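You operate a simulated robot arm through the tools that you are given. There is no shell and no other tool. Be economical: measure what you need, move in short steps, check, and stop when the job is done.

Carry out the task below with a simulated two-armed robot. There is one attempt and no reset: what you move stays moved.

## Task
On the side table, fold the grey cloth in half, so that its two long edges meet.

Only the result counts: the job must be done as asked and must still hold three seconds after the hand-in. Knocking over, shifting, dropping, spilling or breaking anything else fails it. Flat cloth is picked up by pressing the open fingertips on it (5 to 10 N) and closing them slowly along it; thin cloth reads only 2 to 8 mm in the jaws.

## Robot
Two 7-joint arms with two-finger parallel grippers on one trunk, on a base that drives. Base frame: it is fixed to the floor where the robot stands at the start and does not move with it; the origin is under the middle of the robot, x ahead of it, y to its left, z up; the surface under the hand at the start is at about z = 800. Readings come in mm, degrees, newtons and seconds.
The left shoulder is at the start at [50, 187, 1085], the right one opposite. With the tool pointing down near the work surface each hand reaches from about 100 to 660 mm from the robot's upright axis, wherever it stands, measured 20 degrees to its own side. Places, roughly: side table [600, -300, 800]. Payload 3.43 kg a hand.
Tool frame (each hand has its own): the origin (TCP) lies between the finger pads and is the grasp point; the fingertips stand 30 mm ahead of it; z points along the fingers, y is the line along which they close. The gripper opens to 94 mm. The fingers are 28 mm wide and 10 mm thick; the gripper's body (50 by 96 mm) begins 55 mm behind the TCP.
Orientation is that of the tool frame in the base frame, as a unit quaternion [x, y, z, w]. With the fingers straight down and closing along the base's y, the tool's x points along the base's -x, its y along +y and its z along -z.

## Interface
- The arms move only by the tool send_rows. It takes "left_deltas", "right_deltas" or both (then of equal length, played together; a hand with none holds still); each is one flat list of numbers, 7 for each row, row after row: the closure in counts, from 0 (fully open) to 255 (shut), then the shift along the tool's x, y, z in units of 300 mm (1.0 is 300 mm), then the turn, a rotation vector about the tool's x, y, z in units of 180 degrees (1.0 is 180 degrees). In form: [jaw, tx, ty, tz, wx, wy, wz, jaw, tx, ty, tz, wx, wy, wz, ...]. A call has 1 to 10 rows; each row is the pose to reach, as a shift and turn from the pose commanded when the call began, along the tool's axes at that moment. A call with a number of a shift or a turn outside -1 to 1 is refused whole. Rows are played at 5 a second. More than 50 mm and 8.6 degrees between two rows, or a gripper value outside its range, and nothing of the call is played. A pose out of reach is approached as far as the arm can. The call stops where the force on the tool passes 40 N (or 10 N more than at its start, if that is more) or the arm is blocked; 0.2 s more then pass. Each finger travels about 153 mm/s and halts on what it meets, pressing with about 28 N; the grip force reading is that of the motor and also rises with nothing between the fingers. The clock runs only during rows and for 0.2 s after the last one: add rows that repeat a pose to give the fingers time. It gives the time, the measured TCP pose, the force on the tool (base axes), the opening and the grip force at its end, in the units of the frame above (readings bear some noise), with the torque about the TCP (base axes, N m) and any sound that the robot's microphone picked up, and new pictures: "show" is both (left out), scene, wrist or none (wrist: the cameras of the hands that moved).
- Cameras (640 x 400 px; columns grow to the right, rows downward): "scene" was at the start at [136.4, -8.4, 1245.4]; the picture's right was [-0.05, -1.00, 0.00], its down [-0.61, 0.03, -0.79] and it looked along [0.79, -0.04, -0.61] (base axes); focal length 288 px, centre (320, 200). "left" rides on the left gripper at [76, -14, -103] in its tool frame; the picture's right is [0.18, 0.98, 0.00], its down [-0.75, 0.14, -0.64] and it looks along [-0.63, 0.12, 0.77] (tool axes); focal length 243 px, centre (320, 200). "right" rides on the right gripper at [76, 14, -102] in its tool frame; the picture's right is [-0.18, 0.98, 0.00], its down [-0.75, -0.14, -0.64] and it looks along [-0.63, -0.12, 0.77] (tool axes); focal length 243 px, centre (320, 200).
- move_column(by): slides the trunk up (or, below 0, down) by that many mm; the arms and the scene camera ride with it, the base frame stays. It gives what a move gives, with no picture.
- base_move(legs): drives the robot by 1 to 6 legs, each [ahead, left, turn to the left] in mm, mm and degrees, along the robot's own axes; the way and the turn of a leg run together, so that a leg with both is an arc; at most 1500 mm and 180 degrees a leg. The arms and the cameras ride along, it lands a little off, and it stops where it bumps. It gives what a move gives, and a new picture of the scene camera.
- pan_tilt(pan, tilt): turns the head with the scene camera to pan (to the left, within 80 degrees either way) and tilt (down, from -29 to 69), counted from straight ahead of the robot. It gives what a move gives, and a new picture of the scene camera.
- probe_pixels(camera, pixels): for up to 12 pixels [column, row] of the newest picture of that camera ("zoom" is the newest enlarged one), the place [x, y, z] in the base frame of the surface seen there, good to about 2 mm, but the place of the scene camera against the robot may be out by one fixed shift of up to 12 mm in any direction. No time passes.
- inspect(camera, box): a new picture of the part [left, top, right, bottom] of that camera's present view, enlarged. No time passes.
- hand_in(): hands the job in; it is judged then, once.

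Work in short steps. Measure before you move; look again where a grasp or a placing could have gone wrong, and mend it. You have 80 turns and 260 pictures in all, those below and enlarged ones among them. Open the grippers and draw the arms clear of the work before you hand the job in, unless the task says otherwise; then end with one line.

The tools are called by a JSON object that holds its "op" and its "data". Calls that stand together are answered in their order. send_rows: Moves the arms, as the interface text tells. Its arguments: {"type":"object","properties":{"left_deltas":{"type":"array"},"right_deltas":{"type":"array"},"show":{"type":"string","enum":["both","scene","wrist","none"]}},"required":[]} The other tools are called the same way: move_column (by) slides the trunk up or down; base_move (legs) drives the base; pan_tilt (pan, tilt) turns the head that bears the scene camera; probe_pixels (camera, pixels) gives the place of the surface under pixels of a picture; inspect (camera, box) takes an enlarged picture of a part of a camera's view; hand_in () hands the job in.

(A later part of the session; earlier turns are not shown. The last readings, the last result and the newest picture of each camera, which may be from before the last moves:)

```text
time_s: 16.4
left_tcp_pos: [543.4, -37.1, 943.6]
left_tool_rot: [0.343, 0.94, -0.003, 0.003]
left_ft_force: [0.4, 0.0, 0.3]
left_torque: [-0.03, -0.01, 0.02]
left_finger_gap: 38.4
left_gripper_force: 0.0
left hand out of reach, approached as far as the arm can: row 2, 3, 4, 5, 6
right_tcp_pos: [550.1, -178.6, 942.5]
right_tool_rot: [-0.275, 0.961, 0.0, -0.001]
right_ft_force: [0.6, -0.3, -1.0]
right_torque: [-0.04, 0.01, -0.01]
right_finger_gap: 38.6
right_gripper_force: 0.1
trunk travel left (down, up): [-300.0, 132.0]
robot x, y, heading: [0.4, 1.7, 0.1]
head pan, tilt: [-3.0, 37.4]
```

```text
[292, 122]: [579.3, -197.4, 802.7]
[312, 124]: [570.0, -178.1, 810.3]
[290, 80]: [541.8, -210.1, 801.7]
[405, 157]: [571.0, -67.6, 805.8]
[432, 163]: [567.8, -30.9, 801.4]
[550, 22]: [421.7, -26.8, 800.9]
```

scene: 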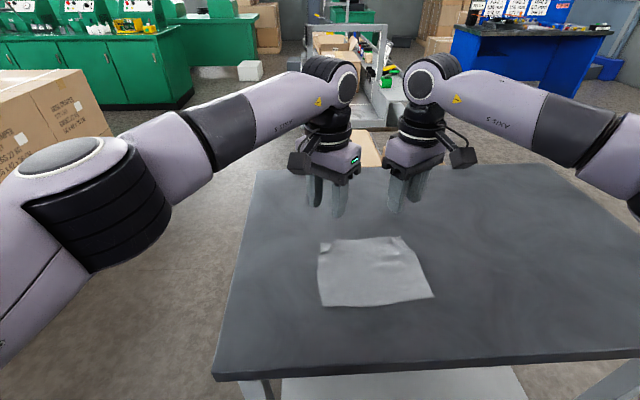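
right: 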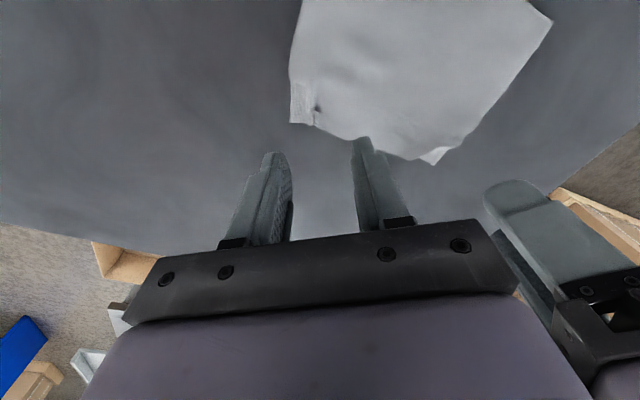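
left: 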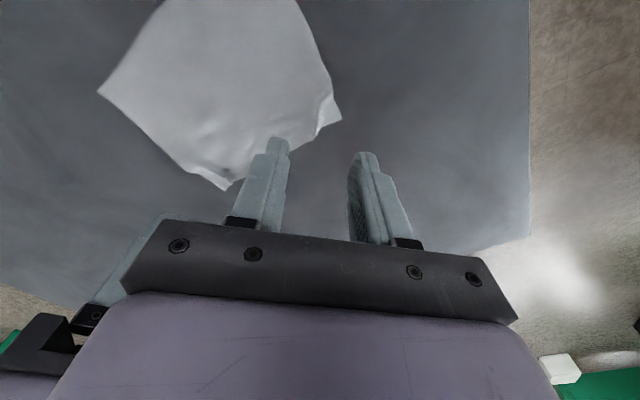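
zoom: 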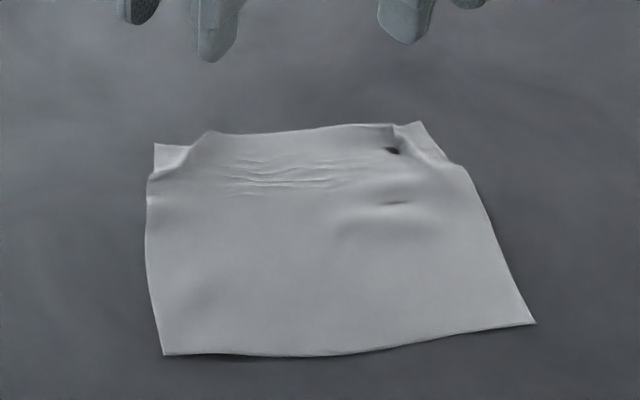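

Corners are now FL (569,−30), FR (579,−197), NL (424,−26), NR (434,−219), with ready ridges near (570,−65) and (571,−178). I turn both hands back to closing along y, which holds the edge itself in the pads, and go over those points.

{"op": "send_rows", "data": {"left_deltas": [157, 0, 0, 0, 0, 0, -0.0446, 157, -0.02, 0.003, 0, 0, 0, -0.0891, 157, -0.045, 0.006, 0, 0, 0, -0.1337, 157, -0.08, 0.01, 0, 0, 0, -0.1782, 157, -0.1116, 0.0155, 0, 0, 0, -0.2228], "right_deltas": [179, 0, 0, 0, 0, 0, 0.0354, 179, -0.01, -0.005, 0, 0, 0, 0.0709, 179, -0.03, -0.015, 0, 0, 0, 0.1063, 179, -0.05, -0.025, 0, 0, 0, 0.1418, 179, -0.0735, -0.0395, 0, 0, 0, 0.177]}}

```text
time_s: 17.8
left_tcp_pos: [572.3, -14.8, 943.4]
left_tool_rot: [-0.026, 1.0, -0.005, 0.002]
left_ft_force: [-1.5, -0.2, -0.2]
left_torque: [0.02, 0.0, 0.01]
left_finger_gap: 36.2
left_gripper_force: 0.1
left hand out of reach, approached as far as the arm can: row 4, 5
right_tcp_pos: [576.2, -178.8, 943.1]
right_tool_rot: [-0.001, 1.0, -0.001, 0.0]
right_ft_force: [0.4, 1.0, 0.0]
right_torque: [0.0, -0.05, -0.01]
right_finger_gap: 28.1
right_gripper_force: 0.0
trunk travel left (down, up): [-300.0, 132.0]
robot x, y, heading: [1.1, 0.8, 0.2]
head pan, tilt: [-3.0, 37.4]
stopped in row 5 (left hand): the arm was blocked; the commanded pose is now the measured one
```

scene: 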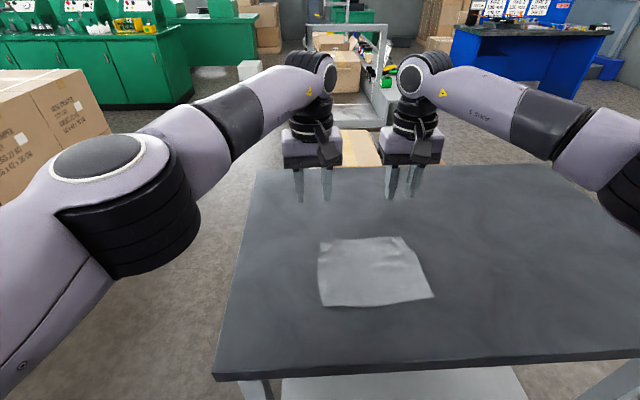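
right: 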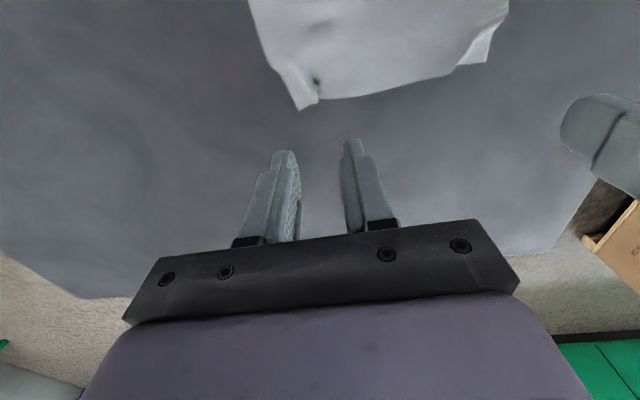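
left: 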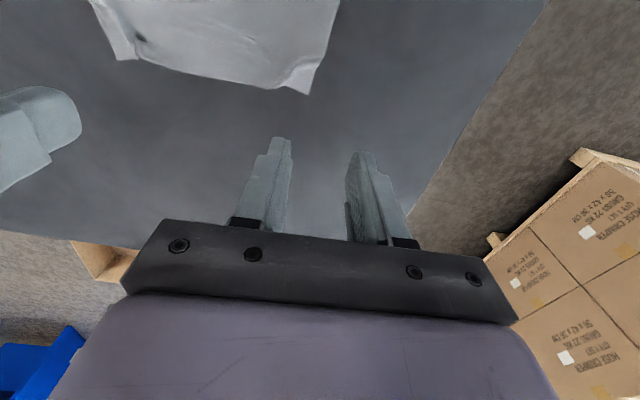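

The left arm is stretched across the robot's middle. I drive the base 100 mm to the right so the cloth is centred ahead; the hands are high and clear.

{"op": "base_move", "data": {"legs": [[0, -100, 0]]}}

```text
time_s: 19.3
left_tcp_pos: [571.5, -114.6, 944.6]
left_tool_rot: [-0.026, 1.0, -0.006, 0.002]
left_ft_force: [0.9, 0.6, -0.6]
left_torque: [-0.01, 0.0, 0.03]
left_finger_gap: 36.1
left_gripper_force: 0.0
right_tcp_pos: [576.7, -277.0, 941.6]
right_tool_rot: [-0.001, 1.0, 0.0, 0.001]
right_ft_force: [0.1, 0.5, 0.1]
right_torque: [0.0, 0.01, 0.0]
right_finger_gap: 28.1
right_gripper_force: 0.1
trunk travel left (down, up): [-300.0, 132.0]
robot x, y, heading: [0.5, -101.2, -0.2]
head pan, tilt: [-3.0, 37.4]
```

scene: 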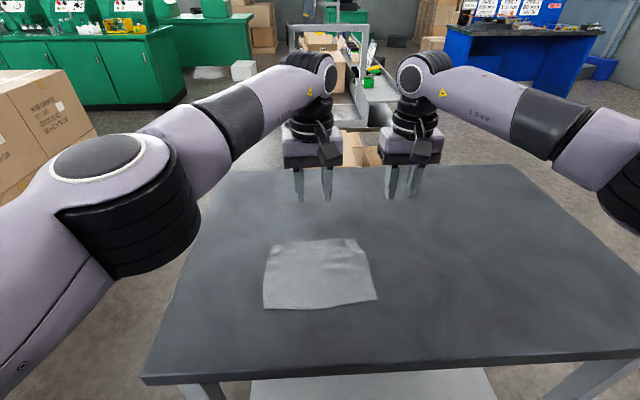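

Now the left hand goes to (572,−55) and the right to (575,−177), then both down to TCP z about 860 for a close look.

{"op": "send_rows", "data": {"left_deltas": [157, -0.004, 0.066, 0, 0, 0, 0.005, 157, -0.008, 0.132, 0, 0, 0, 0.01, 157, -0.012, 0.198, 0, 0, 0, 0.0165, 157, -0.012, 0.198, 0.1, 0, 0, 0.0165, 157, -0.012, 0.198, 0.2, 0, 0, 0.0165, 157, -0.012, 0.198, 0.282, 0, 0, 0.0165], "right_deltas": [179, 0.002, 0.111, 0, 0, 0, 0, 179, 0.004, 0.222, 0, 0, 0, 0, 179, 0.006, 0.333, 0, 0, 0, 0, 179, 0.006, 0.333, 0.1, 0, 0, 0, 179, 0.006, 0.333, 0.2, 0, 0, 0, 179, 0.006, 0.333, 0.272, 0, 0, 0]}}

```text
time_s: 20.7
left_tcp_pos: [573.8, -55.9, 859.3]
left_tool_rot: [0.0, 1.0, -0.006, 0.001]
left_ft_force: [0.2, 0.4, 0.3]
left_torque: [0.0, -0.01, 0.07]
left_finger_gap: 35.9
left_gripper_force: 0.0
right_tcp_pos: [573.4, -177.3, 858.8]
right_tool_rot: [0.0, 1.0, 0.0, 0.0]
right_ft_force: [0.2, 0.3, 0.4]
right_torque: [0.01, 0.0, 0.01]
right_finger_gap: 28.2
right_gripper_force: 0.1
trunk travel left (down, up): [-300.0, 132.0]
robot x, y, heading: [0.7, -98.1, 0.1]
head pan, tilt: [-3.0, 37.4]
```

scene: 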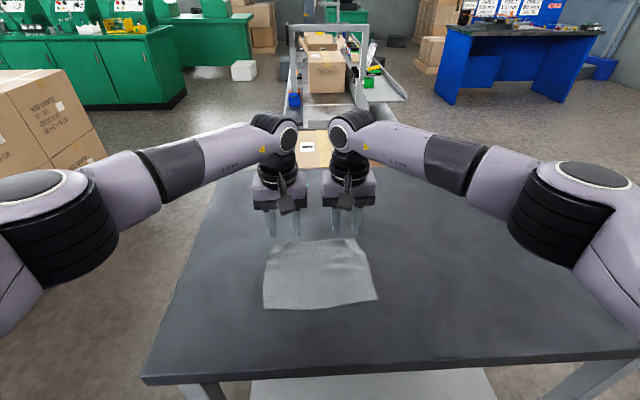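
right: 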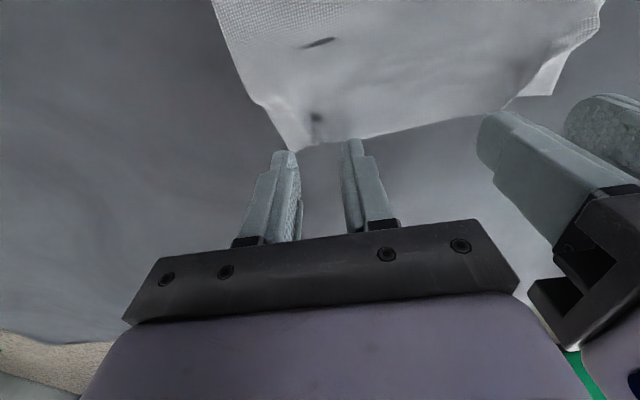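
left: 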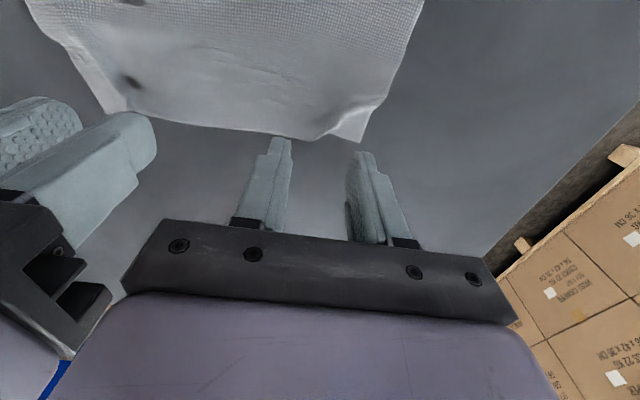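

Both are in place above the far edge. I re-measure that edge near each hand.

{"op": "probe_pixels", "data": {"camera": "left", "pixels": [[359, 140], [312, 135], [250, 126], [315, 130], [300, 120], [380, 98]]}}

{"op": "probe_pixels", "data": {"camera": "right", "pixels": [[292, 147], [316, 142], [400, 126], [270, 110], [510, 103], [545, 92]]}}

{"op": "inspect", "data": {"camera": "left", "box": [200, 60, 440, 210]}}

{"op": "inspect", "data": {"camera": "right", "box": [200, 60, 440, 210]}}

```text
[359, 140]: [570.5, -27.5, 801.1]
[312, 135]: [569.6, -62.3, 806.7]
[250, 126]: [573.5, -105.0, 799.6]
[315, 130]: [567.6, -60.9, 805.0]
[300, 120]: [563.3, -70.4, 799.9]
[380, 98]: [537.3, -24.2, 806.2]
```

```text
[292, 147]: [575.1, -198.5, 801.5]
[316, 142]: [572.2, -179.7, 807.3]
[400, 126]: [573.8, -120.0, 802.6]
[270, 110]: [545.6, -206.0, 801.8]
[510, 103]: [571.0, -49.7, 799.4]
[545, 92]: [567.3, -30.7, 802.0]
```

```text
2.67 times, centred on (320, 135) of left
```

zoom: 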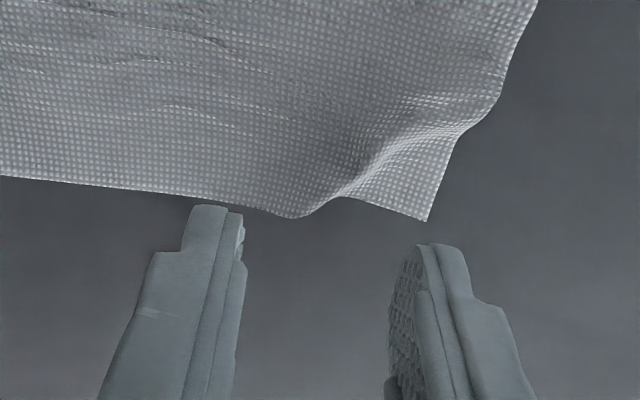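

```text
2.67 times, centred on (320, 135) of right
```

zoom: 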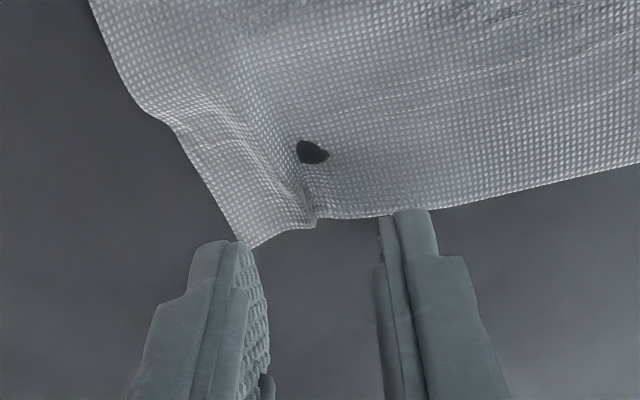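

The edge sits at x≈572, with ridges inside each jaw's span. I lower to contact at TCP z about 830.5.

{"op": "send_rows", "data": {"left_deltas": [157, 0.008, 0, 0.04, 0, 0, 0, 157, 0.008, 0, 0.08, 0, 0, 0, 157, 0.008, 0, 0.093, 0, 0, 0, 157, 0.008, 0, 0.097, 0, 0, 0], "right_deltas": [179, 0.005, 0, 0.04, 0, 0, 0, 179, 0.005, 0, 0.08, 0, 0, 0, 179, 0.005, 0, 0.092, 0, 0, 0, 179, 0.005, 0, 0.096, 0, 0, 0], "show": "wrist"}}

```text
time_s: 21.7
left_tcp_pos: [570.8, -56.5, 830.1]
left_tool_rot: [0.001, 1.0, -0.005, 0.002]
left_ft_force: [-0.1, -0.5, 5.5]
left_torque: [0.15, 0.03, 0.0]
left_finger_gap: 35.8
left_gripper_force: 0.0
right_tcp_pos: [573.2, -177.4, 830.8]
right_tool_rot: [-0.001, 1.0, 0.0, 0.0]
right_ft_force: [-0.1, -0.6, 0.2]
right_torque: [-0.02, -0.03, 0.01]
right_finger_gap: 28.1
right_gripper_force: 0.0
trunk travel left (down, up): [-300.0, 132.0]
robot x, y, heading: [-2.4, -100.5, -0.0]
head pan, tilt: [-3.0, 37.4]
```

right: 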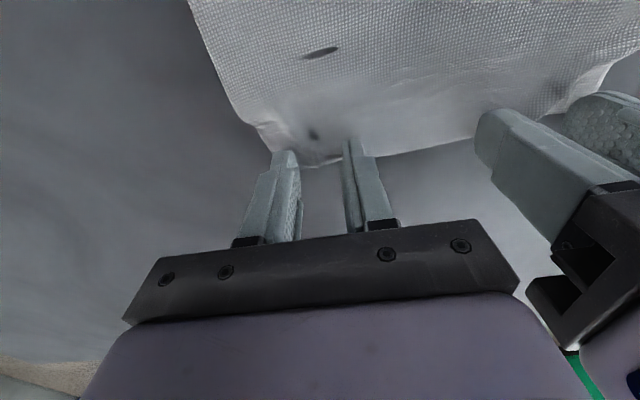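
left: 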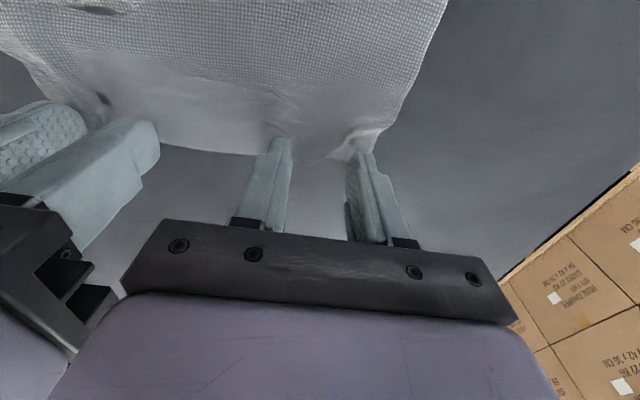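

Left presses at 5.5 N; right is just above contact. I close both slowly while the right goes 1.2 mm lower.

{"op": "send_rows", "data": {"left_deltas": [157, 0, 0, 0.001, 0, 0, 0, 168, 0, 0, 0.001, 0, 0, 0, 179, 0, 0, 0.001, 0, 0, 0, 190, 0, 0, 0.001, 0, 0, 0, 201, 0, 0, 0.001, 0, 0, 0, 212, 0, 0, 0.001, 0, 0, 0, 223, 0, 0, 0.001, 0, 0, 0, 234, 0, 0, 0.001, 0, 0, 0, 245, 0, 0, 0.001, 0, 0, 0, 255, 0, 0, 0.001, 0, 0, 0], "right_deltas": [179, 0, 0, 0.004, 0, 0, 0, 184, 0, 0, 0.004, 0, 0, 0, 193, 0, 0, 0.004, 0, 0, 0, 202, 0, 0, 0.004, 0, 0, 0, 211, 0, 0, 0.004, 0, 0, 0, 220, 0, 0, 0.004, 0, 0, 0, 229, 0, 0, 0.004, 0, 0, 0, 238, 0, 0, 0.004, 0, 0, 0, 247, 0, 0, 0.004, 0, 0, 0, 255, 0, 0, 0.004, 0, 0, 0], "show": "wrist"}}

{"op": "inspect", "data": {"camera": "scene", "box": [230, 200, 410, 320]}}

```text
time_s: 23.9
left_tcp_pos: [569.5, -56.1, 831.6]
left_tool_rot: [0.001, 1.0, -0.006, 0.003]
left_ft_force: [0.5, -4.6, 12.0]
left_torque: [-0.11, 0.1, 0.04]
left_finger_gap: 1.9
left_gripper_force: 28.0
right_tcp_pos: [572.1, -175.3, 830.8]
right_tool_rot: [-0.001, 1.0, 0.001, 0.001]
right_ft_force: [-0.1, 6.4, 0.4]
right_torque: [0.19, -0.01, -0.05]
right_finger_gap: 1.8
right_gripper_force: 27.6
trunk travel left (down, up): [-300.0, 132.0]
robot x, y, heading: [0.8, -100.0, 0.1]
head pan, tilt: [-3.0, 37.4]
```

right: 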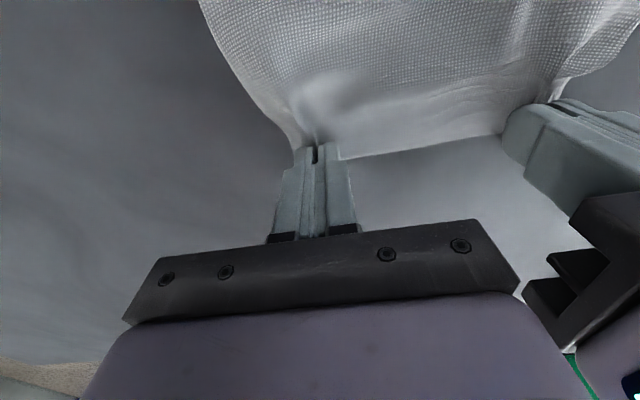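
left: 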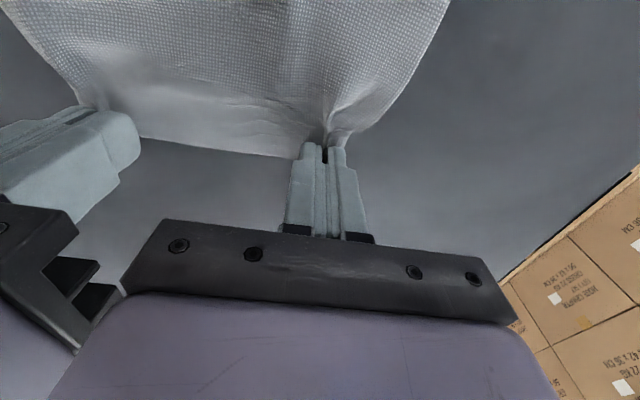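

```text
3.33 times, centred on (320, 260) of scene
```

zoom: 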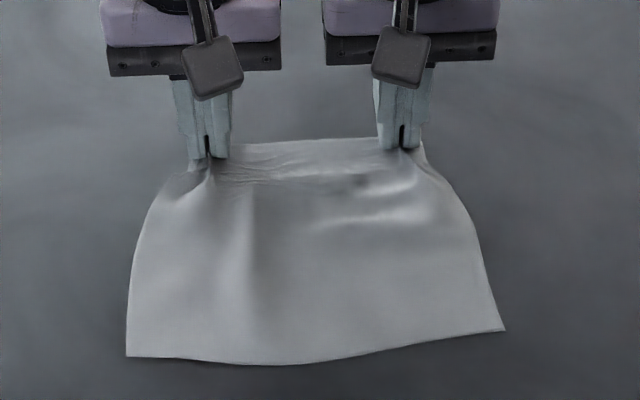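

Both jaws hold the far edge itself, straight and taut between them. I lift and carry it over in an arc of about 68 mm radius about the fold line, tilting gradually to 28°.

{"op": "send_rows", "data": {"left_deltas": [255, 0.035, 0, -0.102, 0, -0.0278, 0, 255, 0.103, 0, -0.178, 0, -0.0556, 0, 255, 0.199, 0, -0.22, 0, -0.0833, 0, 255, 0.307, 0, -0.22, 0, -0.1167, 0, 255, 0.409, 0, -0.175, 0, -0.1556, 0], "right_deltas": [255, 0.035, 0, -0.102, 0, -0.0278, 0, 255, 0.1, 0, -0.178, 0, -0.0556, 0, 255, 0.19, 0, -0.22, 0, -0.0833, 0, 255, 0.292, 0, -0.22, 0, -0.1167, 0, 255, 0.387, 0, -0.175, 0, -0.1556, 0]}}

{"op": "inspect", "data": {"camera": "scene", "box": [230, 200, 410, 320]}}

```text
time_s: 25.1
left_tcp_pos: [448.5, -56.1, 882.7]
left_tool_rot: [-0.001, 0.969, -0.006, 0.246]
left_ft_force: [0.8, -12.7, 0.5]
left_torque: [-0.39, -0.04, -0.12]
left_finger_gap: 1.7
left_gripper_force: 27.8
right_tcp_pos: [456.1, -177.5, 884.2]
right_tool_rot: [-0.001, 0.97, 0.002, 0.244]
right_ft_force: [-1.1, 12.6, 0.4]
right_torque: [0.4, 0.03, 0.15]
right_finger_gap: 1.9
right_gripper_force: 27.9
trunk travel left (down, up): [-300.0, 132.0]
robot x, y, heading: [1.3, -99.9, 0.2]
head pan, tilt: [-3.0, 37.4]
```

scene: 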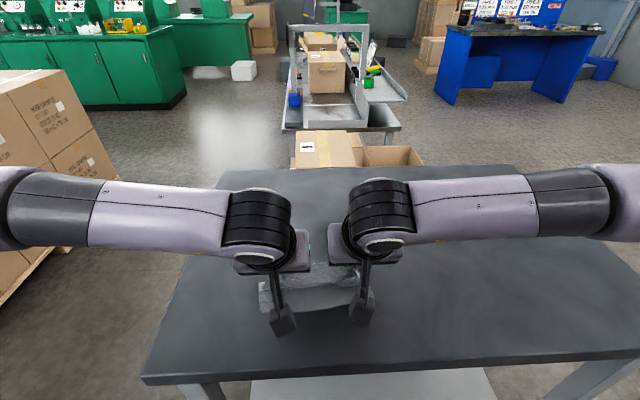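
right: 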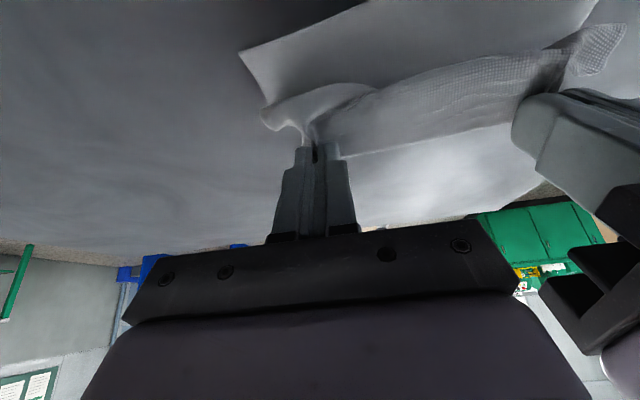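
left: 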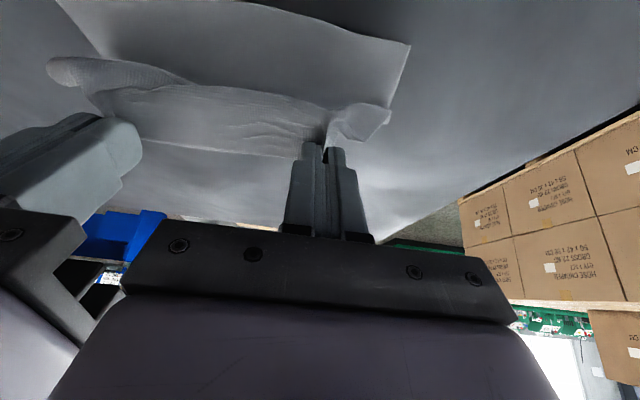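

```text
3.33 times, centred on (320, 260) of scene
```

zoom: 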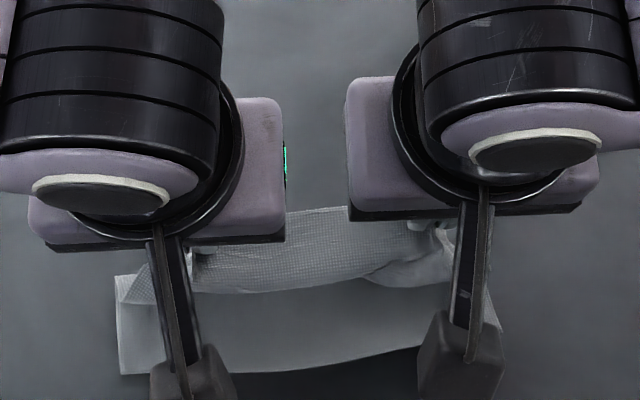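

The edge is over. I probe the strip between the hands to see where the far edge points, and the near edge position.

{"op": "probe_pixels", "data": {"camera": "zoom", "pixels": [[330, 210], [330, 225], [330, 245], [330, 265], [330, 285], [330, 300], [300, 364], [120, 372], [500, 325], [150, 290], [400, 270]]}}

{"op": "probe_pixels", "data": {"camera": "right", "pixels": [[240, 52], [265, 120], [420, 140], [420, 110], [420, 85], [370, 95], [330, 90]]}}

{"op": "probe_pixels", "data": {"camera": "left", "pixels": [[408, 46], [388, 115], [340, 140], [250, 152], [250, 125], [250, 95], [370, 90]]}}

{"op": "inspect", "data": {"camera": "left", "box": [40, 0, 440, 240]}}

```text
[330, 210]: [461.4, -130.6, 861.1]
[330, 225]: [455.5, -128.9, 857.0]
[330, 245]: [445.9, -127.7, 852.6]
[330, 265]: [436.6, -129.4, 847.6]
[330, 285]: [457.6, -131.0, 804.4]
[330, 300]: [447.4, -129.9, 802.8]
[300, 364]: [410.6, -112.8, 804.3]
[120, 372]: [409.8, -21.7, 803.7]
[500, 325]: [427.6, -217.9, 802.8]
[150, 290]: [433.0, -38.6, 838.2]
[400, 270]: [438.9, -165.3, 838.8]
```

```text
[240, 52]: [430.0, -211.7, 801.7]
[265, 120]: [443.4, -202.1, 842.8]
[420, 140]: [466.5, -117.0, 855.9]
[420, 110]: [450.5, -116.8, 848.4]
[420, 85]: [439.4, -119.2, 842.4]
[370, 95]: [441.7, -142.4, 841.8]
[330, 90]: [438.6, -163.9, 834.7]
```

```text
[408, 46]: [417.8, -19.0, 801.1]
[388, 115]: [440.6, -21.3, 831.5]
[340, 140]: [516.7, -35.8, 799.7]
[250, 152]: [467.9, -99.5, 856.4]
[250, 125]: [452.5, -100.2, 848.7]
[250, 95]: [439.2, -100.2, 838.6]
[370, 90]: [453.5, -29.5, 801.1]
```

```text
1.60 times, centred on (240, 120) of left
```

zoom: 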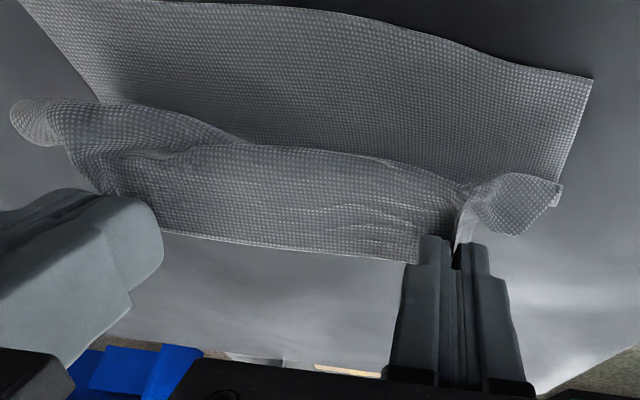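

The jaws hold the edge well, but from the pads the sheet leaves towards −x (bulge at x≈438, edge at 468), so laying down here would leave it reversed. Instead I lift the cloth until it hangs. Then I lay its free edge down at the far side, draw the hands back towards the robot, and fold the held edge forward again, which suits how the pads hold it.

{"op": "send_rows", "data": {"left_deltas": [255, -0.0625, -0.007, -0.1177, 0, 0, 0, 255, -0.125, -0.007, -0.2355, 0, 0, 0, 255, -0.2464, -0.007, -0.322, 0, 0, 0, 255, -0.38, -0.007, -0.289, 0, 0, 0, 255, -0.4917, -0.007, -0.2295, 0, 0, 0, 255, -0.4917, -0.007, -0.2295, 0, 0, 0], "right_deltas": [255, -0.0625, 0.007, -0.1177, 0, 0, 0, 255, -0.125, 0.007, -0.2355, 0, 0, 0, 255, -0.2464, 0.007, -0.322, 0, 0, 0, 255, -0.368, 0.007, -0.295, 0, 0, 0, 255, -0.468, 0.007, -0.242, 0, 0, 0, 255, -0.468, 0.007, -0.242, 0, 0, 0]}}

```text
time_s: 26.5
left_tcp_pos: [545.2, -56.5, 1011.5]
left_tool_rot: [0.0, 0.97, -0.006, 0.244]
left_ft_force: [-0.2, -7.2, -0.2]
left_torque: [-0.2, 0.01, -0.05]
left_finger_gap: 2.1
left_gripper_force: 27.4
right_tcp_pos: [546.4, -175.9, 1014.2]
right_tool_rot: [-0.002, 0.97, 0.0, 0.242]
right_ft_force: [0.2, 6.9, -0.1]
right_torque: [0.2, 0.02, 0.07]
right_finger_gap: 2.0
right_gripper_force: 27.5
trunk travel left (down, up): [-300.0, 132.0]
robot x, y, heading: [2.3, -98.8, 0.0]
head pan, tilt: [-3.0, 37.4]
```

scene: 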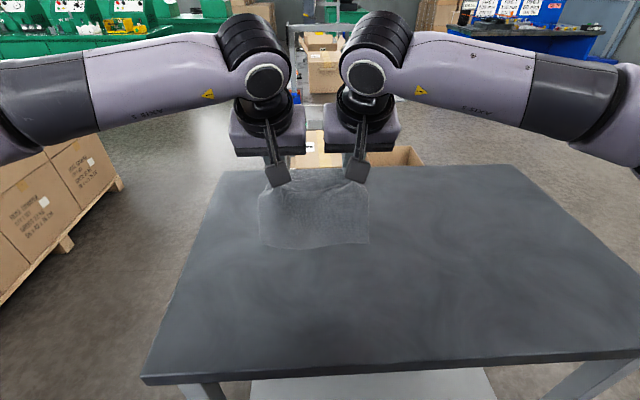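
right: 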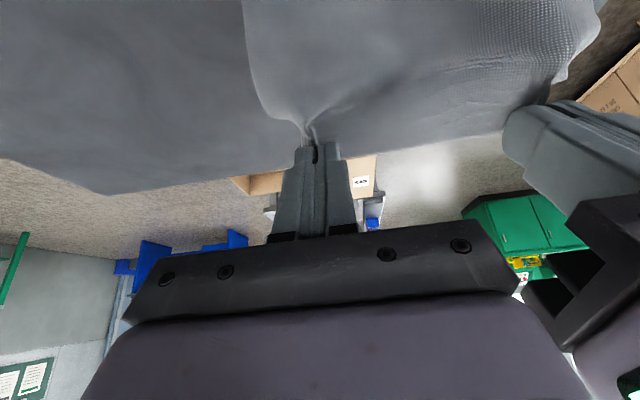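
left: 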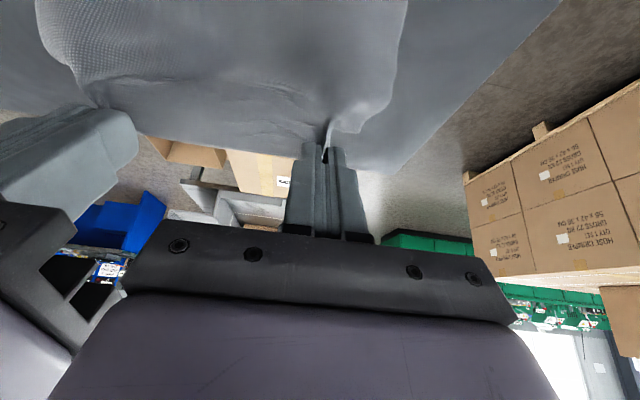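

The cloth hangs cleanly from the two hands. I probe its hanging shape, mainly the bottom edge.

{"op": "probe_pixels", "data": {"camera": "scene", "pixels": [[264, 180], [262, 242], [315, 247], [365, 240], [368, 200], [315, 210], [315, 185], [320, 170], [345, 182]]}}

{"op": "inspect", "data": {"camera": "scene", "box": [230, 150, 410, 270]}}

```text
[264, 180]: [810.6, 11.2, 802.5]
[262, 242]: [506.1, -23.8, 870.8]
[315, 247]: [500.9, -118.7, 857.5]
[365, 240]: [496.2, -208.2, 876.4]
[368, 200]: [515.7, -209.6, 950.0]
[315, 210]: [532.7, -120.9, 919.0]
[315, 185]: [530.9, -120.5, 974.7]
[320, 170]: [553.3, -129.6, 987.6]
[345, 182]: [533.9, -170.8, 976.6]
```

```text
3.33 times, centred on (320, 210) of scene
```

zoom: 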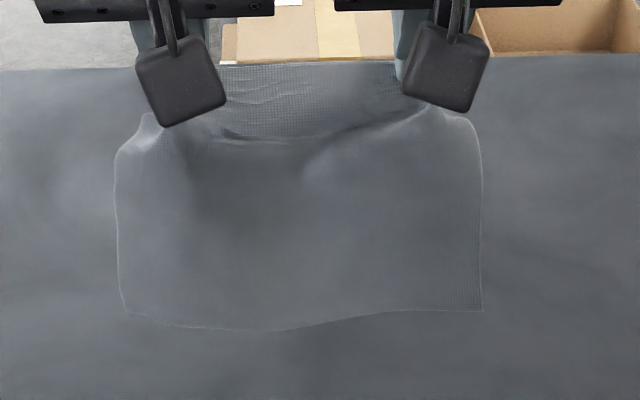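

The bottom edge hangs at about z 855–870, x≈512. I lower until it touches, then draw the hands towards the robot while sinking, so the edge lags behind at the far side.

{"op": "send_rows", "data": {"left_deltas": [255, 0.0469, 0, 0.0883, 0, 0, 0, 255, 0.0938, 0, 0.1766, 0, 0, 0, 255, 0.0938, 0, 0.1766, 0, 0, 0, 255, 0.183, 0, 0.167, 0, 0, 0, 255, 0.3017, 0, 0.1417, 0, 0, 0, 255, 0.443, 0, 0.1233, 0, 0, 0], "right_deltas": [255, 0.0469, 0, 0.0883, 0, 0, 0, 255, 0.0938, 0, 0.1766, 0, 0, 0, 255, 0.0938, 0, 0.1766, 0, 0, 0, 255, 0.183, 0, 0.167, 0, 0, 0, 255, 0.3017, 0, 0.1417, 0, 0, 0, 255, 0.443, 0, 0.1233, 0, 0, 0]}}

{"op": "inspect", "data": {"camera": "right", "box": [160, 0, 640, 300]}}

```text
time_s: 27.9
left_tcp_pos: [445.1, -57.5, 917.2]
left_tool_rot: [-0.002, 0.97, -0.005, 0.244]
left_ft_force: [0.5, -4.1, 0.4]
left_torque: [-0.11, -0.04, -0.07]
left_finger_gap: 1.9
left_gripper_force: 28.4
right_tcp_pos: [445.0, -176.2, 919.4]
right_tool_rot: [0.0, 0.97, -0.001, 0.242]
right_ft_force: [-0.7, 4.1, 0.0]
right_torque: [0.13, 0.0, 0.06]
right_finger_gap: 1.7
right_gripper_force: 27.6
trunk travel left (down, up): [-300.0, 132.0]
robot x, y, heading: [-1.0, -101.3, 0.1]
head pan, tilt: [-3.0, 37.4]
```

scene: 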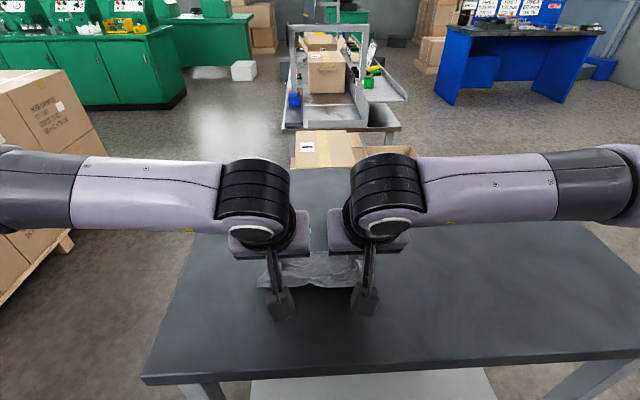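
right: 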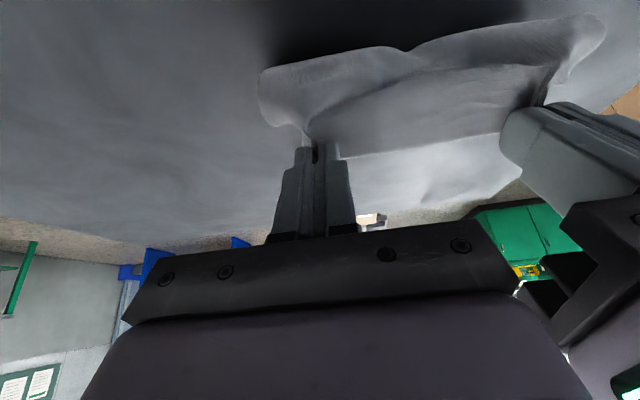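
left: 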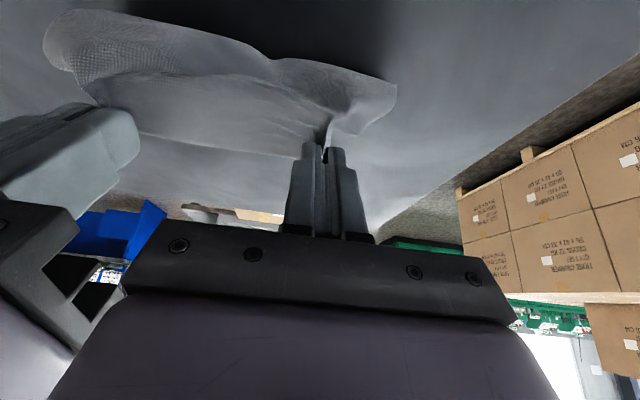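

```text
1.33 times, centred on (400, 150) of right
```

zoom: 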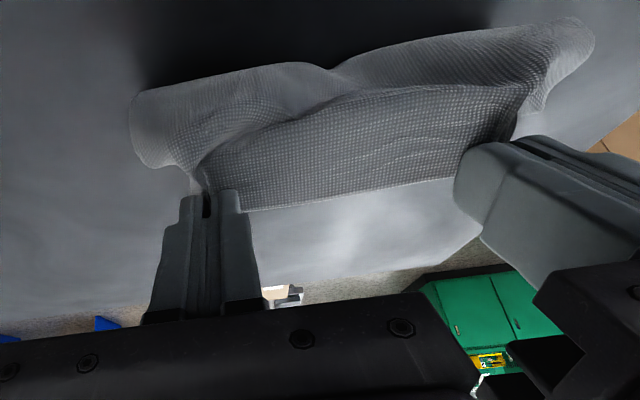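

The sheet now trails away to the far side beneath the hands. I sink a bit further while drawing back 40 mm, then look for the free edge.

{"op": "send_rows", "data": {"left_deltas": [255, 0.044, 0, 0.011, 0, 0, 0, 255, 0.087, 0, 0.0217, 0, 0, 0, 255, 0.13, 0, 0.0325, 0, 0, 0, 255, 0.174, 0, 0.0433, 0, 0, 0], "right_deltas": [255, 0.044, 0, 0.011, 0, 0, 0, 255, 0.087, 0, 0.0217, 0, 0, 0, 255, 0.13, 0, 0.0325, 0, 0, 0, 255, 0.174, 0, 0.0433, 0, 0, 0]}}

{"op": "inspect", "data": {"camera": "scene", "box": [210, 190, 420, 330]}}

{"op": "probe_pixels", "data": {"camera": "scene", "pixels": [[200, 378], [315, 370], [450, 362], [315, 240], [315, 255], [315, 270], [315, 285]]}}

```text
time_s: 28.9
left_tcp_pos: [406.0, -57.7, 881.4]
left_tool_rot: [-0.002, 0.97, -0.005, 0.245]
left_ft_force: [0.3, -3.5, -0.2]
left_torque: [-0.11, 0.01, -0.07]
left_finger_gap: 1.9
left_gripper_force: 28.0
right_tcp_pos: [407.1, -174.5, 883.0]
right_tool_rot: [0.0, 0.97, 0.0, 0.241]
right_ft_force: [0.3, 3.5, -0.7]
right_torque: [0.05, 0.0, 0.02]
right_finger_gap: 1.9
right_gripper_force: 27.8
trunk travel left (down, up): [-300.0, 132.0]
robot x, y, heading: [-1.1, -96.4, -0.0]
head pan, tilt: [-3.0, 37.4]
```

scene: 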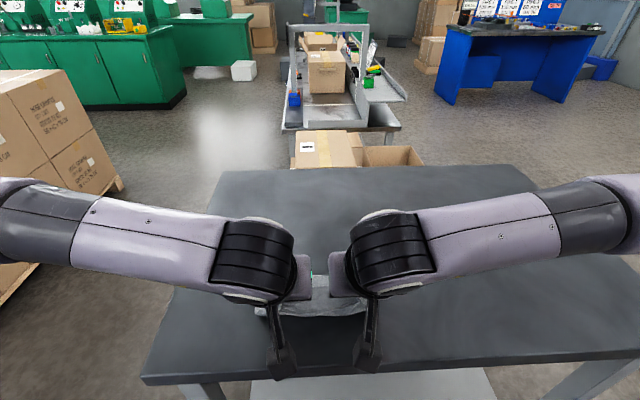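
right: 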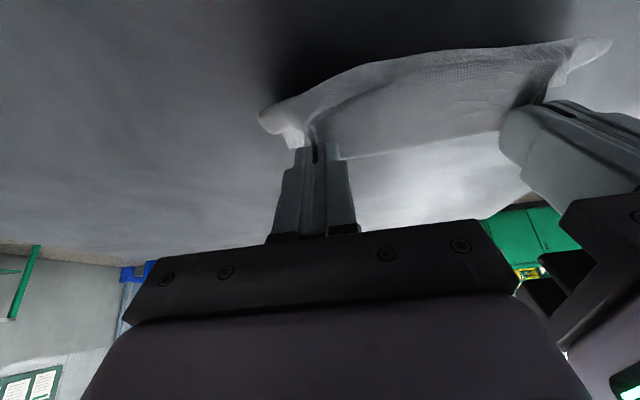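
left: 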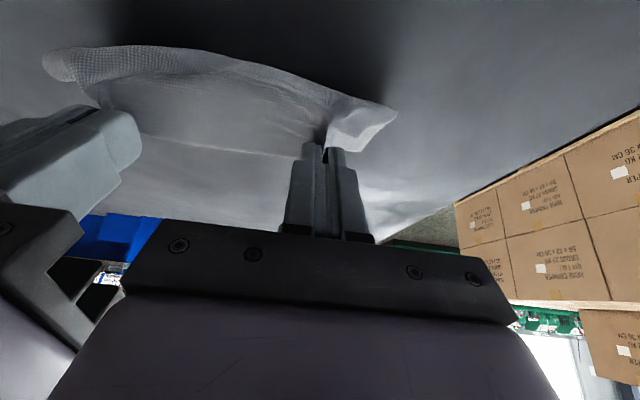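

```text
2.86 times, centred on (315, 260) of scene
```

zoom: 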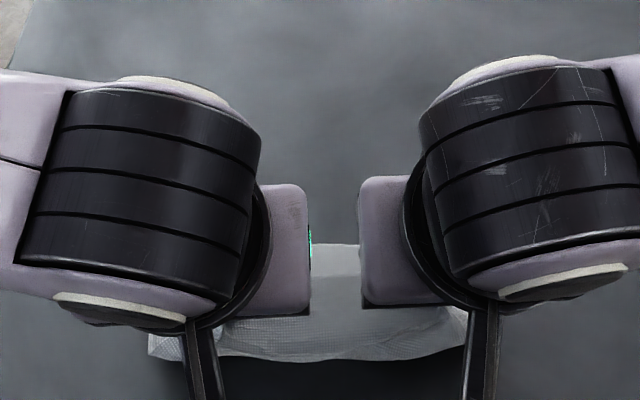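

```text
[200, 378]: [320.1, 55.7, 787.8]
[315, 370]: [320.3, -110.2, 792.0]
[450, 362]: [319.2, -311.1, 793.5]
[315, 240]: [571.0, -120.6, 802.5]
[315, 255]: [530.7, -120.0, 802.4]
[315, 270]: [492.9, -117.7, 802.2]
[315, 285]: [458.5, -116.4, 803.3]
```

Between the hands the zoom shows a lighter flat region (rows 243–310), likely the laid free half. I probe it.

{"op": "probe_pixels", "data": {"camera": "zoom", "pixels": [[335, 238], [335, 245], [335, 255], [335, 275], [335, 295], [335, 310], [335, 320], [335, 340], [335, 358], [155, 350], [462, 320], [330, 246]]}}

```text
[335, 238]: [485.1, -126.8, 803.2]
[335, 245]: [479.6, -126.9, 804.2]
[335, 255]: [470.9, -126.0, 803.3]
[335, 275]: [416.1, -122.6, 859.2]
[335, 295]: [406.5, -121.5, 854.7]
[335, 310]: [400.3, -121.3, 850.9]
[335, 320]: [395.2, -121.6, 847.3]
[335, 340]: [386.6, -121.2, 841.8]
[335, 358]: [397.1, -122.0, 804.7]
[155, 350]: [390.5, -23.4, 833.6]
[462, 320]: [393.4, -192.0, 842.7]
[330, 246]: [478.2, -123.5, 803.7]
```

The free edge lies at true x≈490 on the table, with the held edge at about (427, z 855) and the sheet curling properly between them. I carry the held edge forward and down over it, flattening the tilt to 10°, and stop 20 mm above to check.

{"op": "send_rows", "data": {"left_deltas": [255, -0.03, 0, 0.02, 0, 0.011, 0, 255, -0.061, 0, 0.04, 0, 0.0222, 0, 255, -0.1058, 0, 0.0864, 0, 0.05, 0, 255, -0.1383, 0, 0.1425, 0, 0.0778, 0, 255, -0.1558, 0, 0.1956, 0, 0.1, 0], "right_deltas": [255, -0.03, 0, 0.02, 0, 0.011, 0, 255, -0.061, 0, 0.04, 0, 0.0222, 0, 255, -0.1058, 0, 0.0864, 0, 0.05, 0, 255, -0.1383, 0, 0.1425, 0, 0.0778, 0, 255, -0.1558, 0, 0.1956, 0, 0.1, 0]}}

{"op": "inspect", "data": {"camera": "scene", "box": [210, 190, 420, 330]}}

```text
time_s: 30.1
left_tcp_pos: [473.6, -57.9, 850.7]
left_tool_rot: [0.0, 0.996, -0.005, 0.089]
left_ft_force: [-0.5, -1.4, 0.7]
left_torque: [-0.05, 0.01, -0.02]
left_finger_gap: 2.0
left_gripper_force: 28.1
right_tcp_pos: [475.7, -174.9, 853.4]
right_tool_rot: [-0.001, 0.996, 0.0, 0.086]
right_ft_force: [0.0, 3.0, 0.6]
right_torque: [0.07, 0.0, 0.0]
right_finger_gap: 1.8
right_gripper_force: 28.0
trunk travel left (down, up): [-300.0, 132.0]
robot x, y, heading: [4.9, -99.6, -0.2]
head pan, tilt: [-3.0, 37.4]
```

scene: 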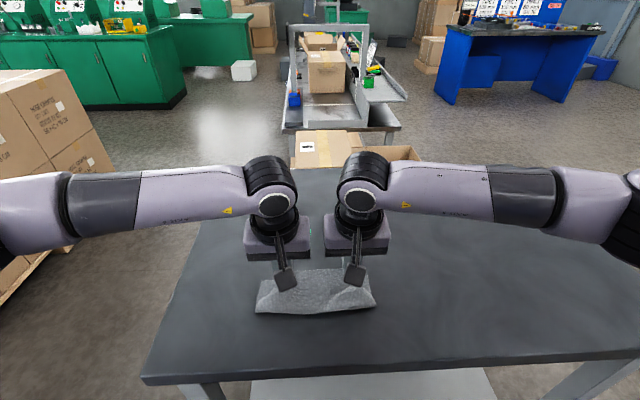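
right: 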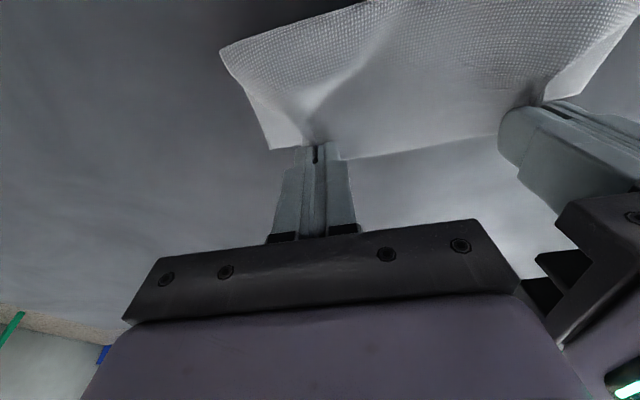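
left: 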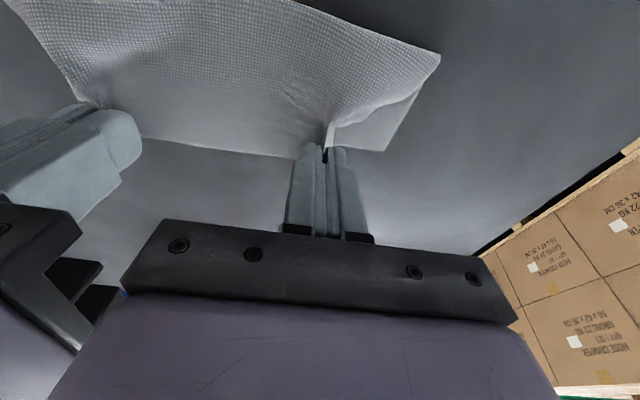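

```text
2.86 times, centred on (315, 260) of scene
```

zoom: 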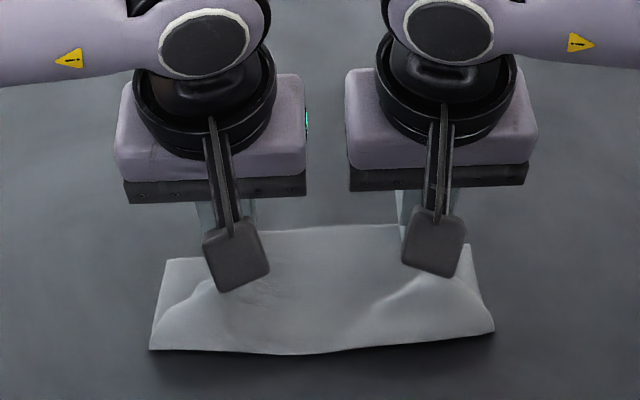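

The upper layer lies nicely over the fold. I probe the crease, the held edge, and the side corners for what shows of the lower layer.

{"op": "probe_pixels", "data": {"camera": "zoom", "pixels": [[320, 226], [320, 232], [320, 260], [320, 300], [320, 340], [320, 352], [152, 348], [168, 262], [492, 330], [468, 245], [300, 222], [330, 215]]}}

{"op": "inspect", "data": {"camera": "left", "box": [100, 20, 500, 260]}}

{"op": "inspect", "data": {"camera": "right", "box": [180, 20, 580, 260]}}

```text
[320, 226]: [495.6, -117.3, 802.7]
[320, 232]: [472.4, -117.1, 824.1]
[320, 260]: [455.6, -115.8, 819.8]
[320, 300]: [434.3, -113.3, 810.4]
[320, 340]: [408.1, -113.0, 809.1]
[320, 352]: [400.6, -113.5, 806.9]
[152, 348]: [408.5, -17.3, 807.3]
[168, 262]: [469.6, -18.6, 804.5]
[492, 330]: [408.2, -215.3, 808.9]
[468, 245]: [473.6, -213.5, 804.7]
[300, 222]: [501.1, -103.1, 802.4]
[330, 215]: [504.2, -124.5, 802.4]
```

```text
1.60 times, centred on (300, 140) of left
```

zoom: 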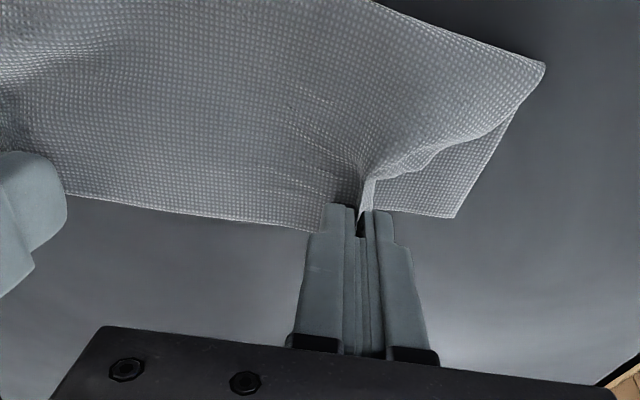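

```text
1.60 times, centred on (380, 140) of right
```

zoom: 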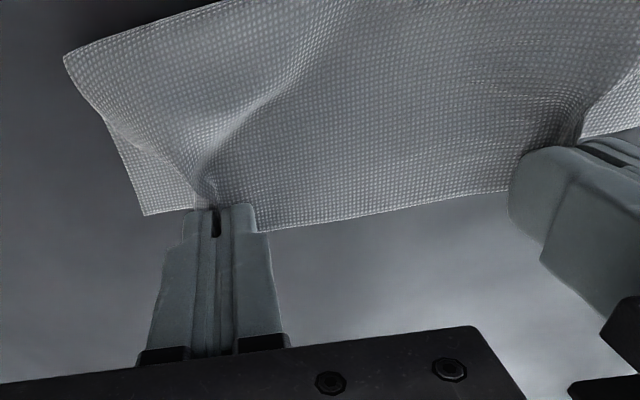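

The lower layer's corners are visible: left picture about (384,153), right about (271,152). I measure them precisely.

{"op": "probe_pixels", "data": {"camera": "left", "pixels": [[383, 151], [360, 150], [395, 130], [439, 60], [200, 149], [290, 158]]}}

{"op": "probe_pixels", "data": {"camera": "right", "pixels": [[272, 151], [290, 148], [255, 110], [222, 58], [440, 147], [350, 161]]}}

```text
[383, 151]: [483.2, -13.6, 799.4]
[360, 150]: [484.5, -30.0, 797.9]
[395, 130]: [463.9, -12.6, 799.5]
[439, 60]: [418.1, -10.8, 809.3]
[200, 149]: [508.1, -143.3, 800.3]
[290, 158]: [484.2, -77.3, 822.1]
```

```text
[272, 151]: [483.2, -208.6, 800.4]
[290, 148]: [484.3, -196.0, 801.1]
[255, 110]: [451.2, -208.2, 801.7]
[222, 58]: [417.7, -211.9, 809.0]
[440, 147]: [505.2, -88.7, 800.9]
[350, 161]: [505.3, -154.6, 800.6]
```

Both edges line up at x≈484. I level the fingers and lower to just above contact, then read forces.

{"op": "send_rows", "data": {"left_deltas": [255, -0.003, 0, 0.016, 0, 0.0185, 0, 255, -0.006, 0, 0.033, 0, 0.037, 0, 255, -0.009, 0, 0.049, 0, 0.0556, 0], "right_deltas": [255, -0.0025, 0, 0.019, 0, 0.0185, 0, 255, -0.005, 0, 0.038, 0, 0.037, 0, 255, -0.0077, 0, 0.057, 0, 0.0556, 0], "show": "wrist"}}

```text
time_s: 30.9
left_tcp_pos: [479.4, -57.9, 837.5]
left_tool_rot: [0.0, 1.0, -0.005, 0.002]
left_ft_force: [0.0, -2.6, -0.4]
left_torque: [-0.05, 0.01, -0.02]
left_finger_gap: 2.0
left_gripper_force: 27.5
right_tcp_pos: [480.5, -175.2, 837.1]
right_tool_rot: [0.0, 1.0, 0.0, -0.001]
right_ft_force: [-0.1, 2.3, 0.6]
right_torque: [0.06, -0.01, 0.0]
right_finger_gap: 1.7
right_gripper_force: 28.0
trunk travel left (down, up): [-300.0, 132.0]
robot x, y, heading: [0.4, -98.9, -0.0]
head pan, tilt: [-3.0, 37.4]
```

right: 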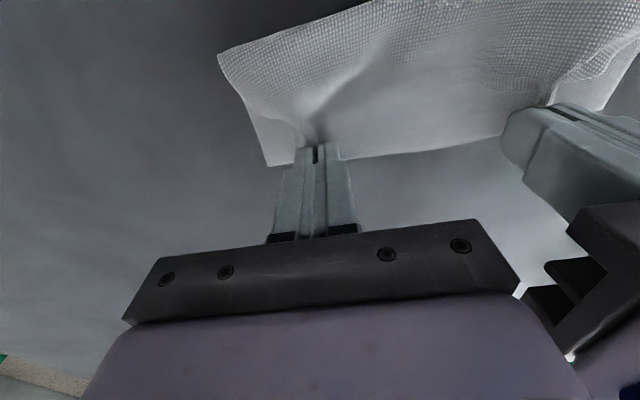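
left: 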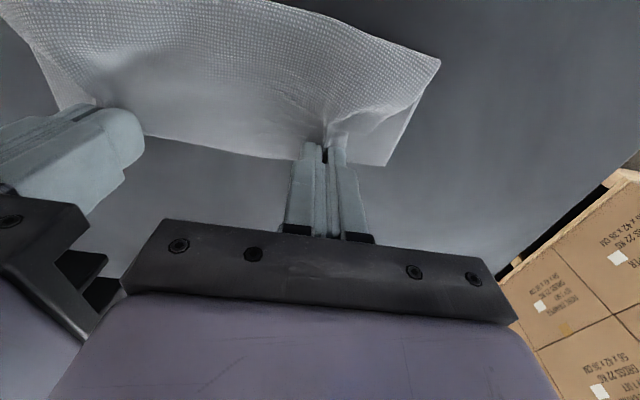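

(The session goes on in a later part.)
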